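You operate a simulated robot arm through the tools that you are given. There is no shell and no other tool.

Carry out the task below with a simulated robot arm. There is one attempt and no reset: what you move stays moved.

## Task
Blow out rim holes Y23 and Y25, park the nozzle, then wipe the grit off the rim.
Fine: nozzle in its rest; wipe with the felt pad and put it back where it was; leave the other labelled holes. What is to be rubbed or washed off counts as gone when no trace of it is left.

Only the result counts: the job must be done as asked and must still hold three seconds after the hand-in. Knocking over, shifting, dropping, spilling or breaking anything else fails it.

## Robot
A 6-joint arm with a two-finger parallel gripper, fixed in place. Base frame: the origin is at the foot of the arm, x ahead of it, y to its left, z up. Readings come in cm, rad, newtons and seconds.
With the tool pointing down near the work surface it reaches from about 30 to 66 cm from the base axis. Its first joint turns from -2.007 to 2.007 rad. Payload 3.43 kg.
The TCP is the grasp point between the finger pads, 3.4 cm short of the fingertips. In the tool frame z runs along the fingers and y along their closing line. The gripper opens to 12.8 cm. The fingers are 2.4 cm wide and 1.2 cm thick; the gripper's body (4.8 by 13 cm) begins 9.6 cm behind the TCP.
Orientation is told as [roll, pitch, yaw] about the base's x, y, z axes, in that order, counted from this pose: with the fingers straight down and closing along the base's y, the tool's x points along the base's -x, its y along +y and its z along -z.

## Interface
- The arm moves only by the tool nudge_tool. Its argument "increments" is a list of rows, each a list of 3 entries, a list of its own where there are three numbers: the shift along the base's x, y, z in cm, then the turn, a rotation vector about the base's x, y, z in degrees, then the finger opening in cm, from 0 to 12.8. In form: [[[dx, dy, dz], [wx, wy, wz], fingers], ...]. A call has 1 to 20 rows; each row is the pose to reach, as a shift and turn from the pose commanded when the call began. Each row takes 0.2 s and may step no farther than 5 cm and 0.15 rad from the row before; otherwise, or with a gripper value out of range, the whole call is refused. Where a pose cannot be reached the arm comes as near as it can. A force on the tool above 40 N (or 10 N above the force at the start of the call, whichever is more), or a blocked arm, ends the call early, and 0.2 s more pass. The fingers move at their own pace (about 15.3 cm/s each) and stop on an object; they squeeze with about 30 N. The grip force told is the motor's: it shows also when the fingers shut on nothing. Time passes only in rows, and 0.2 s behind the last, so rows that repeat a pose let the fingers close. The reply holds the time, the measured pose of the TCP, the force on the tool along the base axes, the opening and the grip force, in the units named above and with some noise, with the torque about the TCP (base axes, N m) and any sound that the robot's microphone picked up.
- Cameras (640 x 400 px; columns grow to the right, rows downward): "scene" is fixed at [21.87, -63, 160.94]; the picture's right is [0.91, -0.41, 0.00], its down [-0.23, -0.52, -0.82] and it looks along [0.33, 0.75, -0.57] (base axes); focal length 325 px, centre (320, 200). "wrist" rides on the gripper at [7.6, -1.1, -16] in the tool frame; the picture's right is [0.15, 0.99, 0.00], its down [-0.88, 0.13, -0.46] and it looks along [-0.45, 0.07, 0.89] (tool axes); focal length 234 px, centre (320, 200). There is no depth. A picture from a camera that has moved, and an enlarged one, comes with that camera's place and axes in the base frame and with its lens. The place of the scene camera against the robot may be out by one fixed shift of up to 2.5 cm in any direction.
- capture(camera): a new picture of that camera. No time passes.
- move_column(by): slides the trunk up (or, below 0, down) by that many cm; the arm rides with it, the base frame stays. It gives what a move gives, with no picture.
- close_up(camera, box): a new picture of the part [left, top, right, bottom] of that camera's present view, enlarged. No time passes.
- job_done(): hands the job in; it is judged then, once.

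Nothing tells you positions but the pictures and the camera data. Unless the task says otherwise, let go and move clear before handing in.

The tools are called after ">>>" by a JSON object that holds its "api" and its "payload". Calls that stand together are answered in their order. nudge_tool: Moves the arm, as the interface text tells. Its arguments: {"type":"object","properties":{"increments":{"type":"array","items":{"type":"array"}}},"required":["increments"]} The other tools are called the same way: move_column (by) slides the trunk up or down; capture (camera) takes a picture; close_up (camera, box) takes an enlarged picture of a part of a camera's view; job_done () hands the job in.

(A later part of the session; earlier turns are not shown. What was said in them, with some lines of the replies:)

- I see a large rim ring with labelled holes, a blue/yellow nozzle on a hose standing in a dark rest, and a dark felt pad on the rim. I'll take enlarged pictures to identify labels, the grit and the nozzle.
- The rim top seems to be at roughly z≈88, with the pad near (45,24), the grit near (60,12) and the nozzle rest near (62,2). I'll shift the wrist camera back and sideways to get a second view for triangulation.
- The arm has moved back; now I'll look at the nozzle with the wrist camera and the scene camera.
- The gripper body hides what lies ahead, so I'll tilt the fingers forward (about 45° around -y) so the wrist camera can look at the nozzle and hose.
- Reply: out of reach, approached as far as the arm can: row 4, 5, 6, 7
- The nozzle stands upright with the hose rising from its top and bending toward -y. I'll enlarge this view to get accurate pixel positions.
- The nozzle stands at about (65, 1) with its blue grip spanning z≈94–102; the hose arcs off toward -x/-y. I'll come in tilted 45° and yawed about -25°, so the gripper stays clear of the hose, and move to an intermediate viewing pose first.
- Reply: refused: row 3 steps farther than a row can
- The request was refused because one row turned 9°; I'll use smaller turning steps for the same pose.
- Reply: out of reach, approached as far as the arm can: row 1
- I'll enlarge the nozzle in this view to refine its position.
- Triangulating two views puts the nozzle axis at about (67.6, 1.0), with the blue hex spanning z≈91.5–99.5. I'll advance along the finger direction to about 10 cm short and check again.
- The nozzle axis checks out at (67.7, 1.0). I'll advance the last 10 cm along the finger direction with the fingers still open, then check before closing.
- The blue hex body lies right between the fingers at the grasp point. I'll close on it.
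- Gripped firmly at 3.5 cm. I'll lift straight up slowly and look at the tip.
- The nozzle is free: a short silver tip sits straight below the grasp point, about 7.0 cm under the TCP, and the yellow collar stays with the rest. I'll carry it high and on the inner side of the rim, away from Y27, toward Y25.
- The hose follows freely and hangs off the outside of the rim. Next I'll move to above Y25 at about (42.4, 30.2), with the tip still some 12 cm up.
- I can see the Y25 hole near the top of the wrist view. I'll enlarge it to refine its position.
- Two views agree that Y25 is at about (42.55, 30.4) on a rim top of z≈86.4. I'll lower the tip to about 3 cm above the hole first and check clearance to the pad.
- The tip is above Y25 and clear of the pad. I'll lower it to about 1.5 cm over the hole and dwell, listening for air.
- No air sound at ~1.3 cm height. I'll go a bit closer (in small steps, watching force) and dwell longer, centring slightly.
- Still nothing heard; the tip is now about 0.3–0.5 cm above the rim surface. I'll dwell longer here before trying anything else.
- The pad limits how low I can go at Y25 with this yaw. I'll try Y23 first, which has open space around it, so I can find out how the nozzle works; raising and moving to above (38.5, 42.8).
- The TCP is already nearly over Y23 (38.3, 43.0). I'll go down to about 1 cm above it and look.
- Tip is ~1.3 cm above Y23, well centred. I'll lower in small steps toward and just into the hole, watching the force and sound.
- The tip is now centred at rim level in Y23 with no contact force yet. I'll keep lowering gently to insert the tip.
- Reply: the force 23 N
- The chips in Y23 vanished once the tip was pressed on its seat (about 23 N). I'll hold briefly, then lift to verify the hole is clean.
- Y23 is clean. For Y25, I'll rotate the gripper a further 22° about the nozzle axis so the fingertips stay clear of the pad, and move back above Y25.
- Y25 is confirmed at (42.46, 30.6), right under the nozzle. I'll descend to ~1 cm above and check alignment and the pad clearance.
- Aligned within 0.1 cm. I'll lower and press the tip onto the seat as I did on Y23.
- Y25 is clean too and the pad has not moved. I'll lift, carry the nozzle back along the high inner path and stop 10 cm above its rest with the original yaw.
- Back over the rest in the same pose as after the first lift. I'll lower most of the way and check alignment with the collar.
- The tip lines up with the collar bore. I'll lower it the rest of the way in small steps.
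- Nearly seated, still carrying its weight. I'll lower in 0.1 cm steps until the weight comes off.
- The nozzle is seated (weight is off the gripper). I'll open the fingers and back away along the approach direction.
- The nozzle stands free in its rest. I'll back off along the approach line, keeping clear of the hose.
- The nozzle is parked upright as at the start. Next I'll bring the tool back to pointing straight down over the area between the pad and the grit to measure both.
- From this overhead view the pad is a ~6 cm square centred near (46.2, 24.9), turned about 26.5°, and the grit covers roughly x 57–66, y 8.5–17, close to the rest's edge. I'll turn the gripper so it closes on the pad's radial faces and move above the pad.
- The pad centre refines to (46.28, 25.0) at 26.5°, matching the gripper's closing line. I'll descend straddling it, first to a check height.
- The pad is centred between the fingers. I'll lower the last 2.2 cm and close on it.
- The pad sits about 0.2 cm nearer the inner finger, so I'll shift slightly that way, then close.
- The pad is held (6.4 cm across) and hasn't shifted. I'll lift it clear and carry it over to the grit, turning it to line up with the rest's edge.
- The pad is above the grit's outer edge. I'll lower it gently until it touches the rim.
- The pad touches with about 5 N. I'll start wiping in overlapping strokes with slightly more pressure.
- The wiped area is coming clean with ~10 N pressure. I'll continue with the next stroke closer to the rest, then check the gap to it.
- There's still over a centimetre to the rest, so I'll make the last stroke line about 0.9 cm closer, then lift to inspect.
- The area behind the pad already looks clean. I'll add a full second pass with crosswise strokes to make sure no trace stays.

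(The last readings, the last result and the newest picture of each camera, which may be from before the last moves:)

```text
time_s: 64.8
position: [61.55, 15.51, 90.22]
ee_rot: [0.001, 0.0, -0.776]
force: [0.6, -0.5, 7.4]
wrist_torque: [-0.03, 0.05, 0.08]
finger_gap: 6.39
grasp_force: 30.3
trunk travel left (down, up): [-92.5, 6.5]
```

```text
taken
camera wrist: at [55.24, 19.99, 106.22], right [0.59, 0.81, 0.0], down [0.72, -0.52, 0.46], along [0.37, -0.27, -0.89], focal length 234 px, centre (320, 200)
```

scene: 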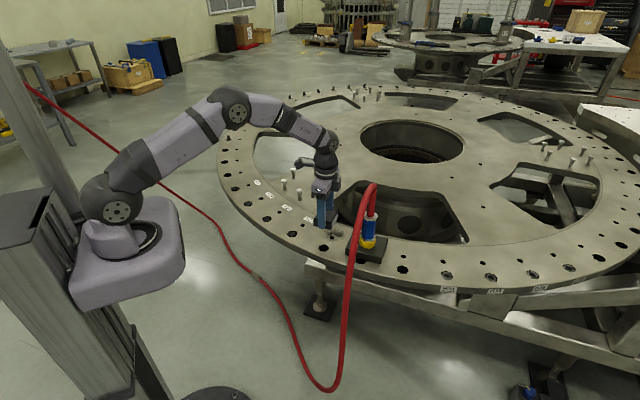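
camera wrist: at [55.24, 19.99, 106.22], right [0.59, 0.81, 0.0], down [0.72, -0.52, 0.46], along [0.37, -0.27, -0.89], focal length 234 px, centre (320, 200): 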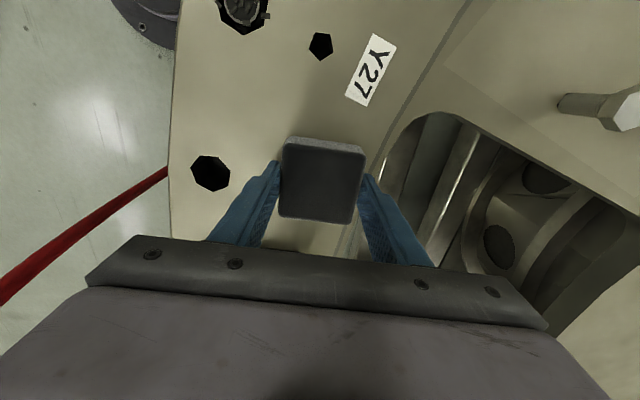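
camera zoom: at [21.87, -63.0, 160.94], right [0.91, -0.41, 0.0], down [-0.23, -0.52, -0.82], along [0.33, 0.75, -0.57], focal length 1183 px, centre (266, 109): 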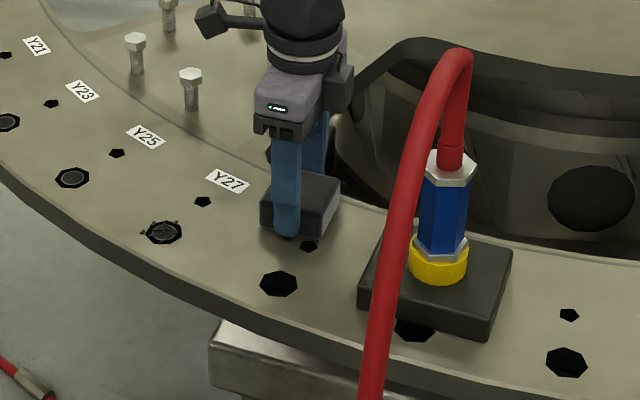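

Now I'll lift the pad 9 cm and inspect the rim where the grit was.

>>> {"api": "nudge_tool", "payload": {"increments": [[[0, 0, 1], [0, 0, 0], 4], [[0, 0, 4], [0, 0, 0], 4], [[-1, 2, 8], [0, 0, 0], 4], [[-3, 4, 11], [0, 0, 0], 4], [[-5, 5.5, 14], [0, 0, 0], 4], [[-5, 5.5, 14], [0, 0, 0], 4]]}}

>>> {"api": "close_up", "payload": {"camera": "scene", "box": [290, 200, 380, 260]}}

>>> {"api": "capture", "payload": {"camera": "wrist"}}

```text
time_s: 66.2
position: [56.48, 21.05, 104.18]
ee_rot: [0.001, 0.0, -0.776]
force: [0.9, 0.1, -0.1]
wrist_torque: [0.0, 0.04, -0.03]
finger_gap: 6.38
grasp_force: 30.1
trunk travel left (down, up): [-92.5, 6.5]
```

```text
6.67 times, centred on (335, 230) of scene
camera zoom: at [21.87, -63.0, 160.94], right [0.91, -0.41, 0.0], down [-0.23, -0.52, -0.82], along [0.33, 0.75, -0.57], focal length 2169 px, centre (220, 0)
```

zoom: 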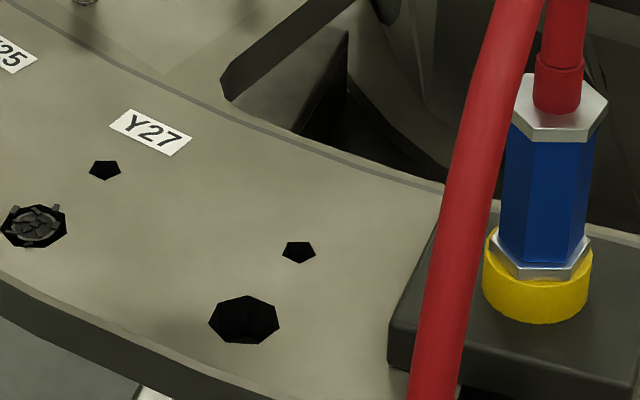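

```text
taken
camera wrist: at [50.21, 25.51, 120.1], right [0.59, 0.81, 0.0], down [0.72, -0.52, 0.46], along [0.37, -0.27, -0.89], focal length 234 px, centre (320, 200)
```

wrist: 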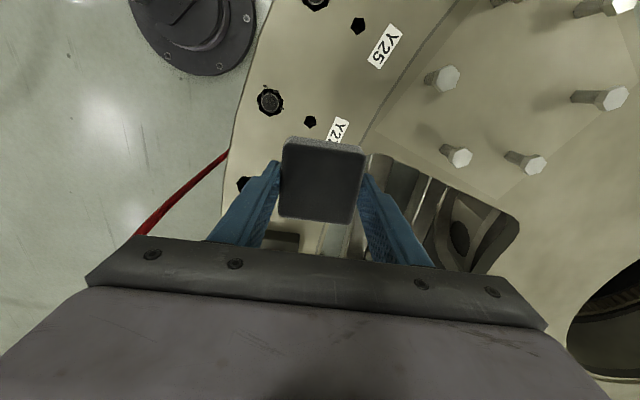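

The rim looks clean around the small hole, and the nozzle stands in its rest. I'll carry the pad back over its original spot with the original yaw.

>>> {"api": "nudge_tool", "payload": {"increments": [[[-3, 1.2, -1], [0, 0, -5], 4], [[-6, 2.4, -3], [0, 0, -10], 4], [[-8.5, 3.4, -5], [0, 0, -15], 4], [[-10.11, 4.05, -6.9], [0, 0, -19], 4], [[-10.11, 4.05, -8.9], [0, 0, -19], 4], [[-10.11, 4.05, -8.9], [0, 0, -19], 4]]}}

>>> {"api": "capture", "payload": {"camera": "wrist"}}

>>> {"api": "close_up", "payload": {"camera": "scene", "box": [220, 160, 340, 260]}}

```text
time_s: 67.6
position: [46.42, 25.08, 95.14]
ee_rot: [0.001, 0.0, -1.109]
force: [-0.1, -0.6, -0.7]
wrist_torque: [0.0, 0.0, 0.05]
finger_gap: 6.35
grasp_force: 30.1
trunk travel left (down, up): [-92.5, 6.5]
```

```text
taken
camera wrist: at [41.89, 31.34, 111.24], right [0.82, 0.57, 0.0], down [0.51, -0.73, 0.46], along [0.26, -0.37, -0.89], focal length 234 px, centre (320, 200)
```

wrist: 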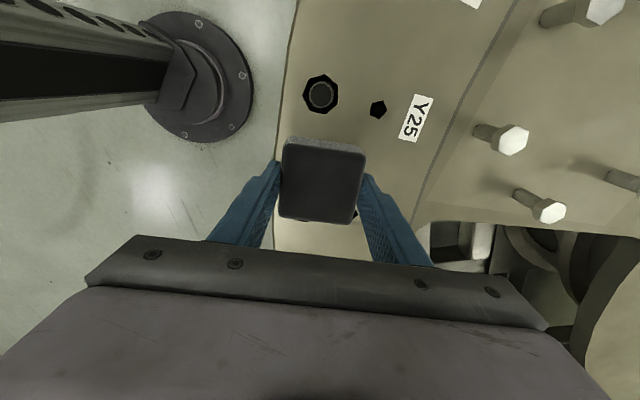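

```text
4.00 times, centred on (280, 210) of scene
camera zoom: at [21.87, -63.0, 160.94], right [0.91, -0.41, 0.0], down [-0.23, -0.52, -0.82], along [0.33, 0.75, -0.57], focal length 1301 px, centre (480, 160)
```

zoom: 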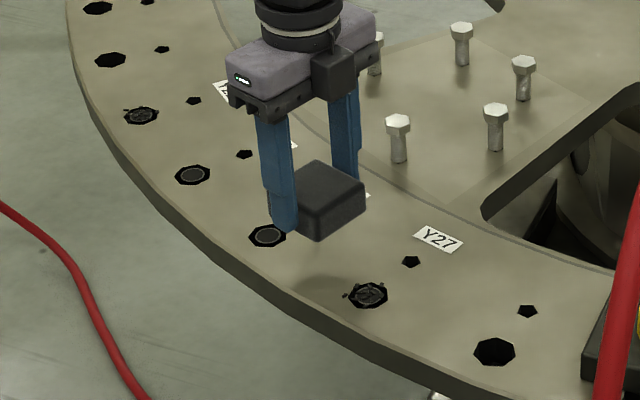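

Right above its original place. I'll lower to just above contact, then seat it gently.

>>> {"api": "nudge_tool", "payload": {"increments": [[[0, 0, -1.5], [0, 0, 0], 4], [[0, 0, -3], [0, 0, 0], 4], [[0, 0, -4.2], [0, 0, 0], 4], [[0, 0, -4.7], [0, 0, 0], 4], [[0, 0, -4.85], [0, 0, 0], 4], [[0, 0, -4.85], [0, 0, 0], 4]]}}

>>> {"api": "close_up", "payload": {"camera": "wrist", "box": [220, 100, 420, 240]}}

>>> {"api": "close_up", "payload": {"camera": "scene", "box": [220, 160, 340, 260]}}

```text
time_s: 69.0
position: [46.46, 25.23, 90.52]
ee_rot: [0.002, 0.001, -1.11]
force: [0.1, -0.6, -0.4]
wrist_torque: [0.01, -0.01, -0.01]
finger_gap: 6.36
grasp_force: 29.4
trunk travel left (down, up): [-92.5, 6.5]
```

```text
2.86 times, centred on (320, 170) of wrist
camera zoom: at [42.0, 31.36, 106.39], right [0.82, 0.57, 0.0], down [0.51, -0.73, 0.46], along [0.26, -0.37, -0.89], focal length 669 px, centre (320, 286)
```

zoom: 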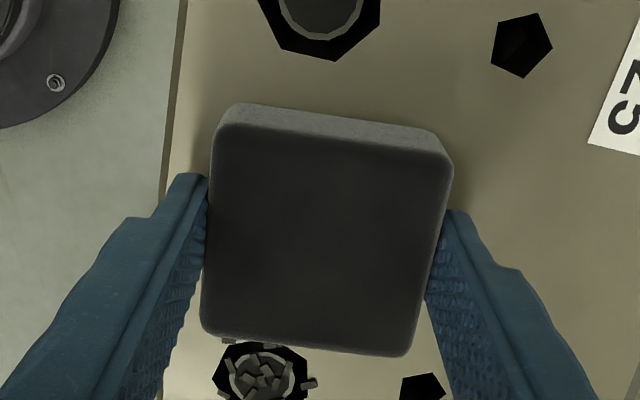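

```text
4.00 times, centred on (280, 210) of scene
camera zoom: at [21.87, -63.0, 160.94], right [0.91, -0.41, 0.0], down [-0.23, -0.52, -0.82], along [0.33, 0.75, -0.57], focal length 1301 px, centre (480, 160)
```

zoom: 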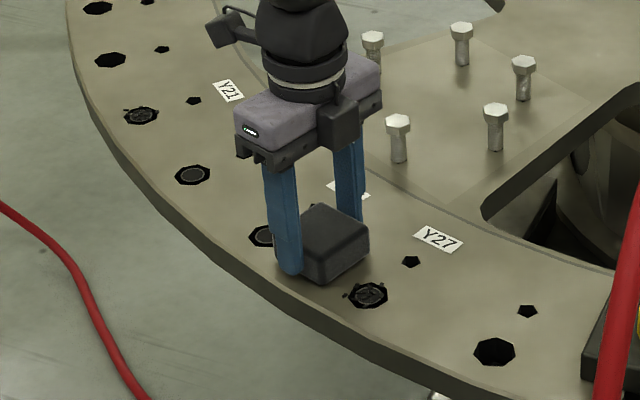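

Matches the view at grasp time almost exactly. I'll lower in tiny steps until contact.

>>> {"api": "nudge_tool", "payload": {"increments": [[[0, 0, -0.07], [0, 0, 0], 4], [[0, 0, -0.14], [0, 0, 0], 4], [[0, 0, -0.2], [0, 0, 0], 4], [[0, 0, -0.2], [0, 0, 0], 4]]}}

```text
time_s: 70.0
position: [46.43, 25.05, 90.32]
ee_rot: [-0.001, 0.0, -1.109]
force: [-0.1, 0.3, 1.2]
wrist_torque: [-0.04, -0.01, 0.02]
finger_gap: 6.38
grasp_force: 30.0
trunk travel left (down, up): [-92.5, 6.5]
```

The pad is resting on the rim (about 2 N contact). I'll open the fingers symmetrically to 9 cm.

>>> {"api": "nudge_tool", "payload": {"increments": [[[0, 0, 0], [0, 0, 0], 7], [[0, 0, 0], [0, 0, 0], 8], [[0, 0, 0], [0, 0, 0], 9], [[0, 0, 0], [0, 0, 0], 9]]}}

>>> {"api": "close_up", "payload": {"camera": "wrist", "box": [220, 100, 420, 240]}}

```text
time_s: 71.0
position: [46.53, 25.05, 90.24]
ee_rot: [-0.001, -0.001, -1.106]
force: [-0.7, -0.6, -0.2]
wrist_torque: [0.0, 0.03, -0.01]
finger_gap: 9.01
grasp_force: 0.1
trunk travel left (down, up): [-92.5, 6.5]
```

```text
2.86 times, centred on (320, 170) of wrist
camera zoom: at [41.99, 31.34, 106.22], right [0.82, 0.57, 0.0], down [0.51, -0.73, 0.46], along [0.26, -0.37, -0.89], focal length 669 px, centre (320, 286)
```

zoom: 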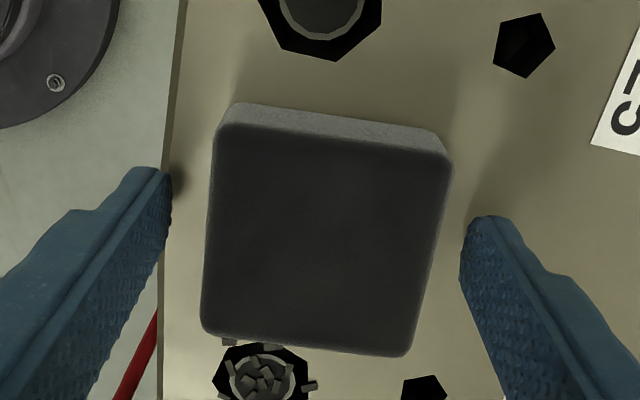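

The pad is released where it stood. I'll raise straight up and go back to the overhead viewpoint to verify all holes, the pad and the rim.

>>> {"api": "nudge_tool", "payload": {"increments": [[[0, 0, 1], [0, 0, 0], 9], [[0, 0, 3], [0, 0, 0], 9], [[0, 0, 6], [0, 0, 0], 9], [[0, 0, 10], [0, 0, 0], 9], [[0.5, -2.5, 14], [0, 0, 7.7], 9], [[1, -5, 18], [0, 0, 15.4], 9], [[1.3, -7.5, 18], [0, 0, 23.1], 9], [[1.6, -9.9, 18], [0, 0, 30.8], 9], [[1.6, -9.9, 18], [0, 0, 38.5], 9], [[1.6, -9.9, 18], [0, 0, 38.5], 9]]}}

>>> {"api": "capture", "payload": {"camera": "wrist"}}

>>> {"api": "capture", "payload": {"camera": "scene"}}

```text
time_s: 73.2
position: [48.05, 15.13, 108.16]
ee_rot: [-0.001, 0.001, -0.434]
force: [0.0, 1.0, 0.7]
wrist_torque: [0.0, 0.0, 0.01]
finger_gap: 9.02
grasp_force: 0.0
trunk travel left (down, up): [-92.5, 6.5]
```

```text
taken
camera wrist: at [40.62, 17.26, 124.18], right [0.28, 0.96, 0.0], down [0.85, -0.25, 0.46], along [0.44, -0.13, -0.89], focal length 234 px, centre (320, 200)
```

wrist: 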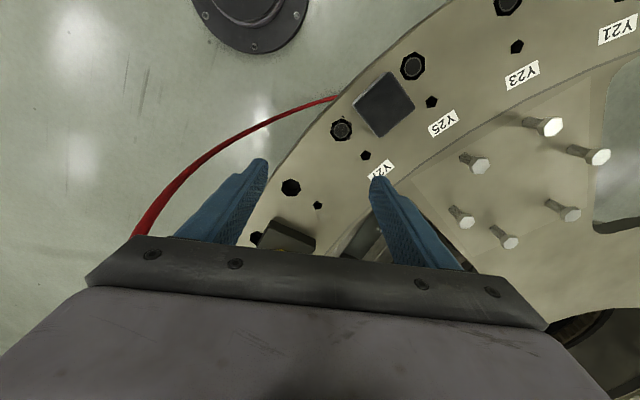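

```text
taken
```

scene: 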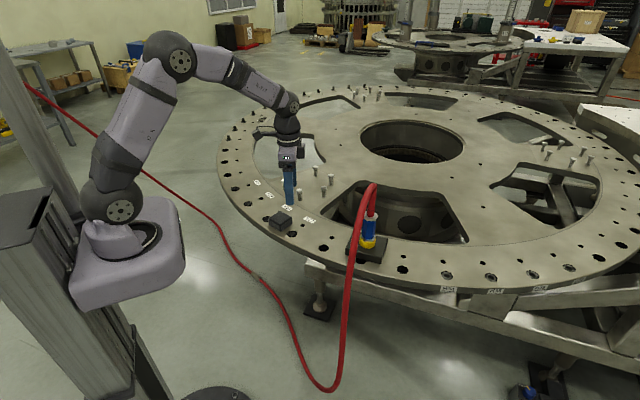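

>>> {"api": "close_up", "payload": {"camera": "wrist", "box": [310, 40, 470, 140]}}

>>> {"api": "close_up", "payload": {"camera": "wrist", "box": [240, 150, 400, 250]}}

>>> {"api": "close_up", "payload": {"camera": "scene", "box": [290, 180, 410, 270]}}

>>> {"api": "close_up", "payload": {"camera": "scene", "box": [220, 165, 340, 245]}}

```text
4.00 times, centred on (390, 90) of wrist
camera zoom: at [40.62, 17.26, 124.18], right [0.28, 0.96, 0.0], down [0.85, -0.25, 0.46], along [0.44, -0.13, -0.89], focal length 937 px, centre (40, 640)
```

zoom: 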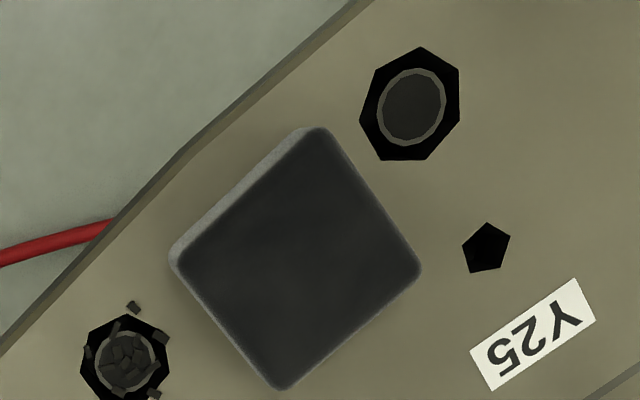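

```text
4.00 times, centred on (320, 200) of wrist
camera zoom: at [40.62, 17.26, 124.18], right [0.28, 0.96, 0.0], down [0.85, -0.25, 0.46], along [0.44, -0.13, -0.89], focal length 937 px, centre (320, 200)
```

zoom: 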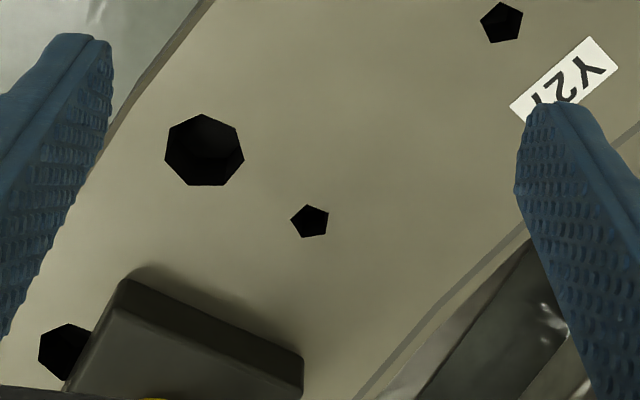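

```text
4.44 times, centred on (350, 225) of scene
camera zoom: at [21.87, -63.0, 160.94], right [0.91, -0.41, 0.0], down [-0.23, -0.52, -0.82], along [0.33, 0.75, -0.57], focal length 1446 px, centre (187, 89)
```

zoom: 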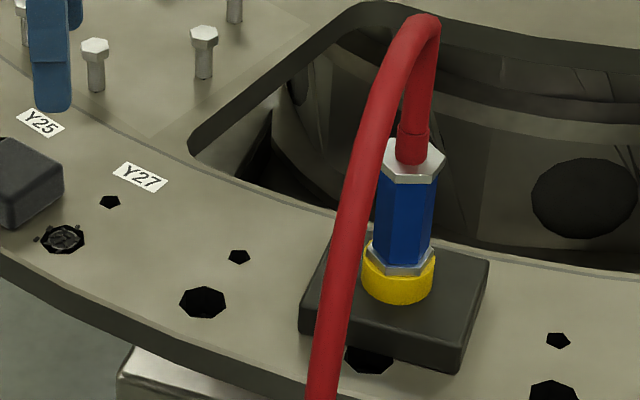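

```text
5.00 times, centred on (280, 205) of scene
camera zoom: at [21.87, -63.0, 160.94], right [0.91, -0.41, 0.0], down [-0.23, -0.52, -0.82], along [0.33, 0.75, -0.57], focal length 1626 px, centre (520, 175)
```

zoom: 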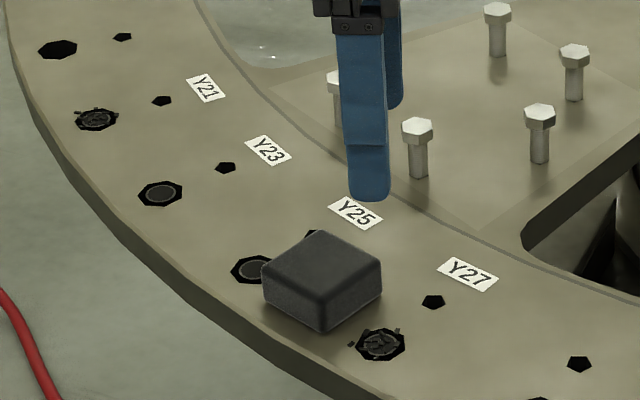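

Y23 and Y25 are clean, Y21 and Y27 are untouched, the pad is back on its spot, and the grit patch is gone. One last check of the rest of the rim for other grit before handing in.

>>> {"api": "close_up", "payload": {"camera": "scene", "box": [380, 200, 640, 310]}}

>>> {"api": "close_up", "payload": {"camera": "scene", "box": [205, 80, 405, 200]}}

>>> {"api": "close_up", "payload": {"camera": "wrist", "box": [270, 180, 360, 255]}}

```text
2.46 times, centred on (510, 255) of scene
camera zoom: at [21.87, -63.0, 160.94], right [0.91, -0.41, 0.0], down [-0.23, -0.52, -0.82], along [0.33, 0.75, -0.57], focal length 801 px, centre (-148, 65)
```

zoom: 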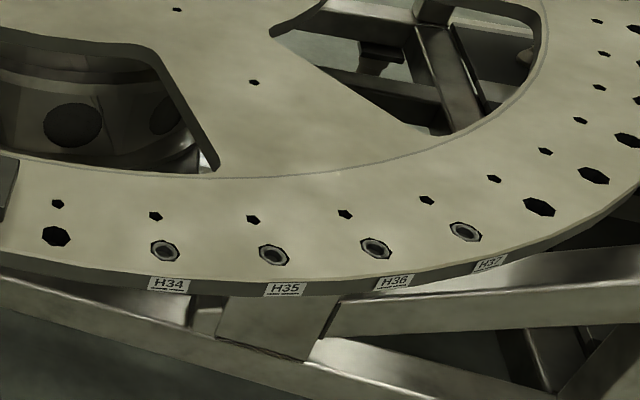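

```text
3.20 times, centred on (305, 140) of scene
camera zoom: at [21.87, -63.0, 160.94], right [0.91, -0.41, 0.0], down [-0.23, -0.52, -0.82], along [0.33, 0.75, -0.57], focal length 1041 px, centre (368, 392)
```

zoom: 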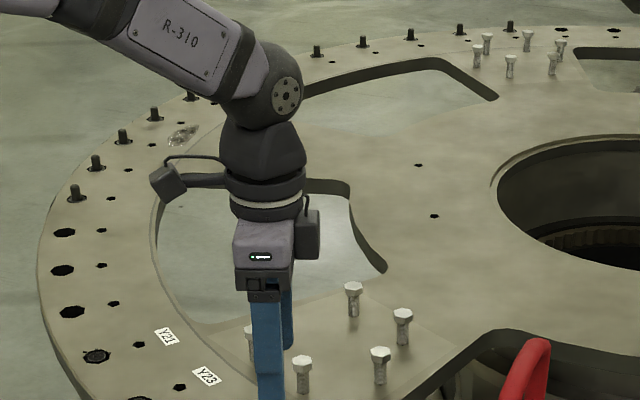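

```text
5.33 times, centred on (315, 218) of wrist
camera zoom: at [40.62, 17.26, 124.18], right [0.28, 0.96, 0.0], down [0.85, -0.25, 0.46], along [0.44, -0.13, -0.89], focal length 1249 px, centre (347, 107)
```

zoom: 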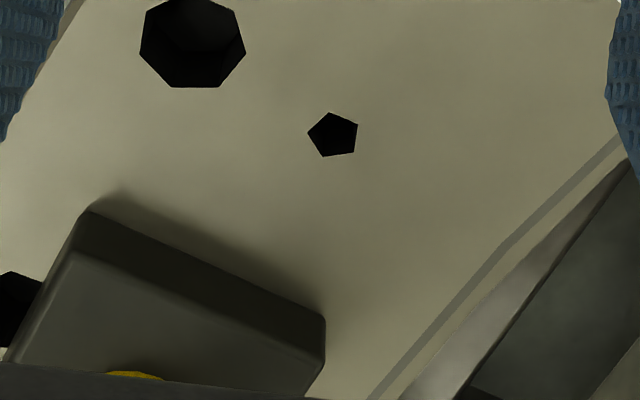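

I notice a shiny spot on the far left rim; I'll check whether it's grit.

>>> {"api": "close_up", "payload": {"camera": "scene", "box": [225, 95, 305, 145]}}

```text
8.00 times, centred on (265, 120) of scene
camera zoom: at [21.87, -63.0, 160.94], right [0.91, -0.41, 0.0], down [-0.23, -0.52, -0.82], along [0.33, 0.75, -0.57], focal length 2602 px, centre (760, 840)
```

zoom: 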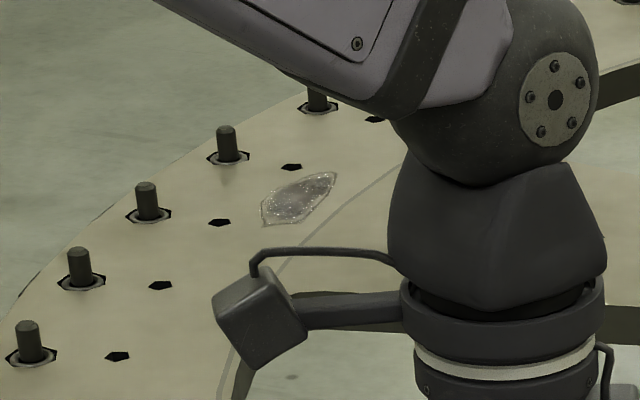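

The shiny patch lies about 1.4 m from the base, far out of reach, and differs from the grit patch I wiped. The near rim is spotless, the nozzle is in its rest, the pad is back, and the gripper is empty and clear, so I'm handing in.

>>> {"api": "job_done", "payload": {}}

```text
The job is handed in.
```

The job is handed in: rim holes Y23 and Y25 are blown out, the nozzle is parked, and the grit patch on the rim is wiped off.

- **Holes:** in the last pictures Y23 and Y25 show no chips. Y21 and Y27 still hold theirs, as you asked.
- **Nozzle:** it stands upright in its rest.
- **Felt pad:** I wiped the patch twice with crossing strokes, and no trace showed in the last close-up. The pad is back where it was, to within about 0.2 cm, and the gripper is empty and clear.
- **Other patch:** there is a shiny, greyish patch on the far side of the rim, about 1.4 m from the arm's base. It looked different from the grit and is far out of reach, so I left it.
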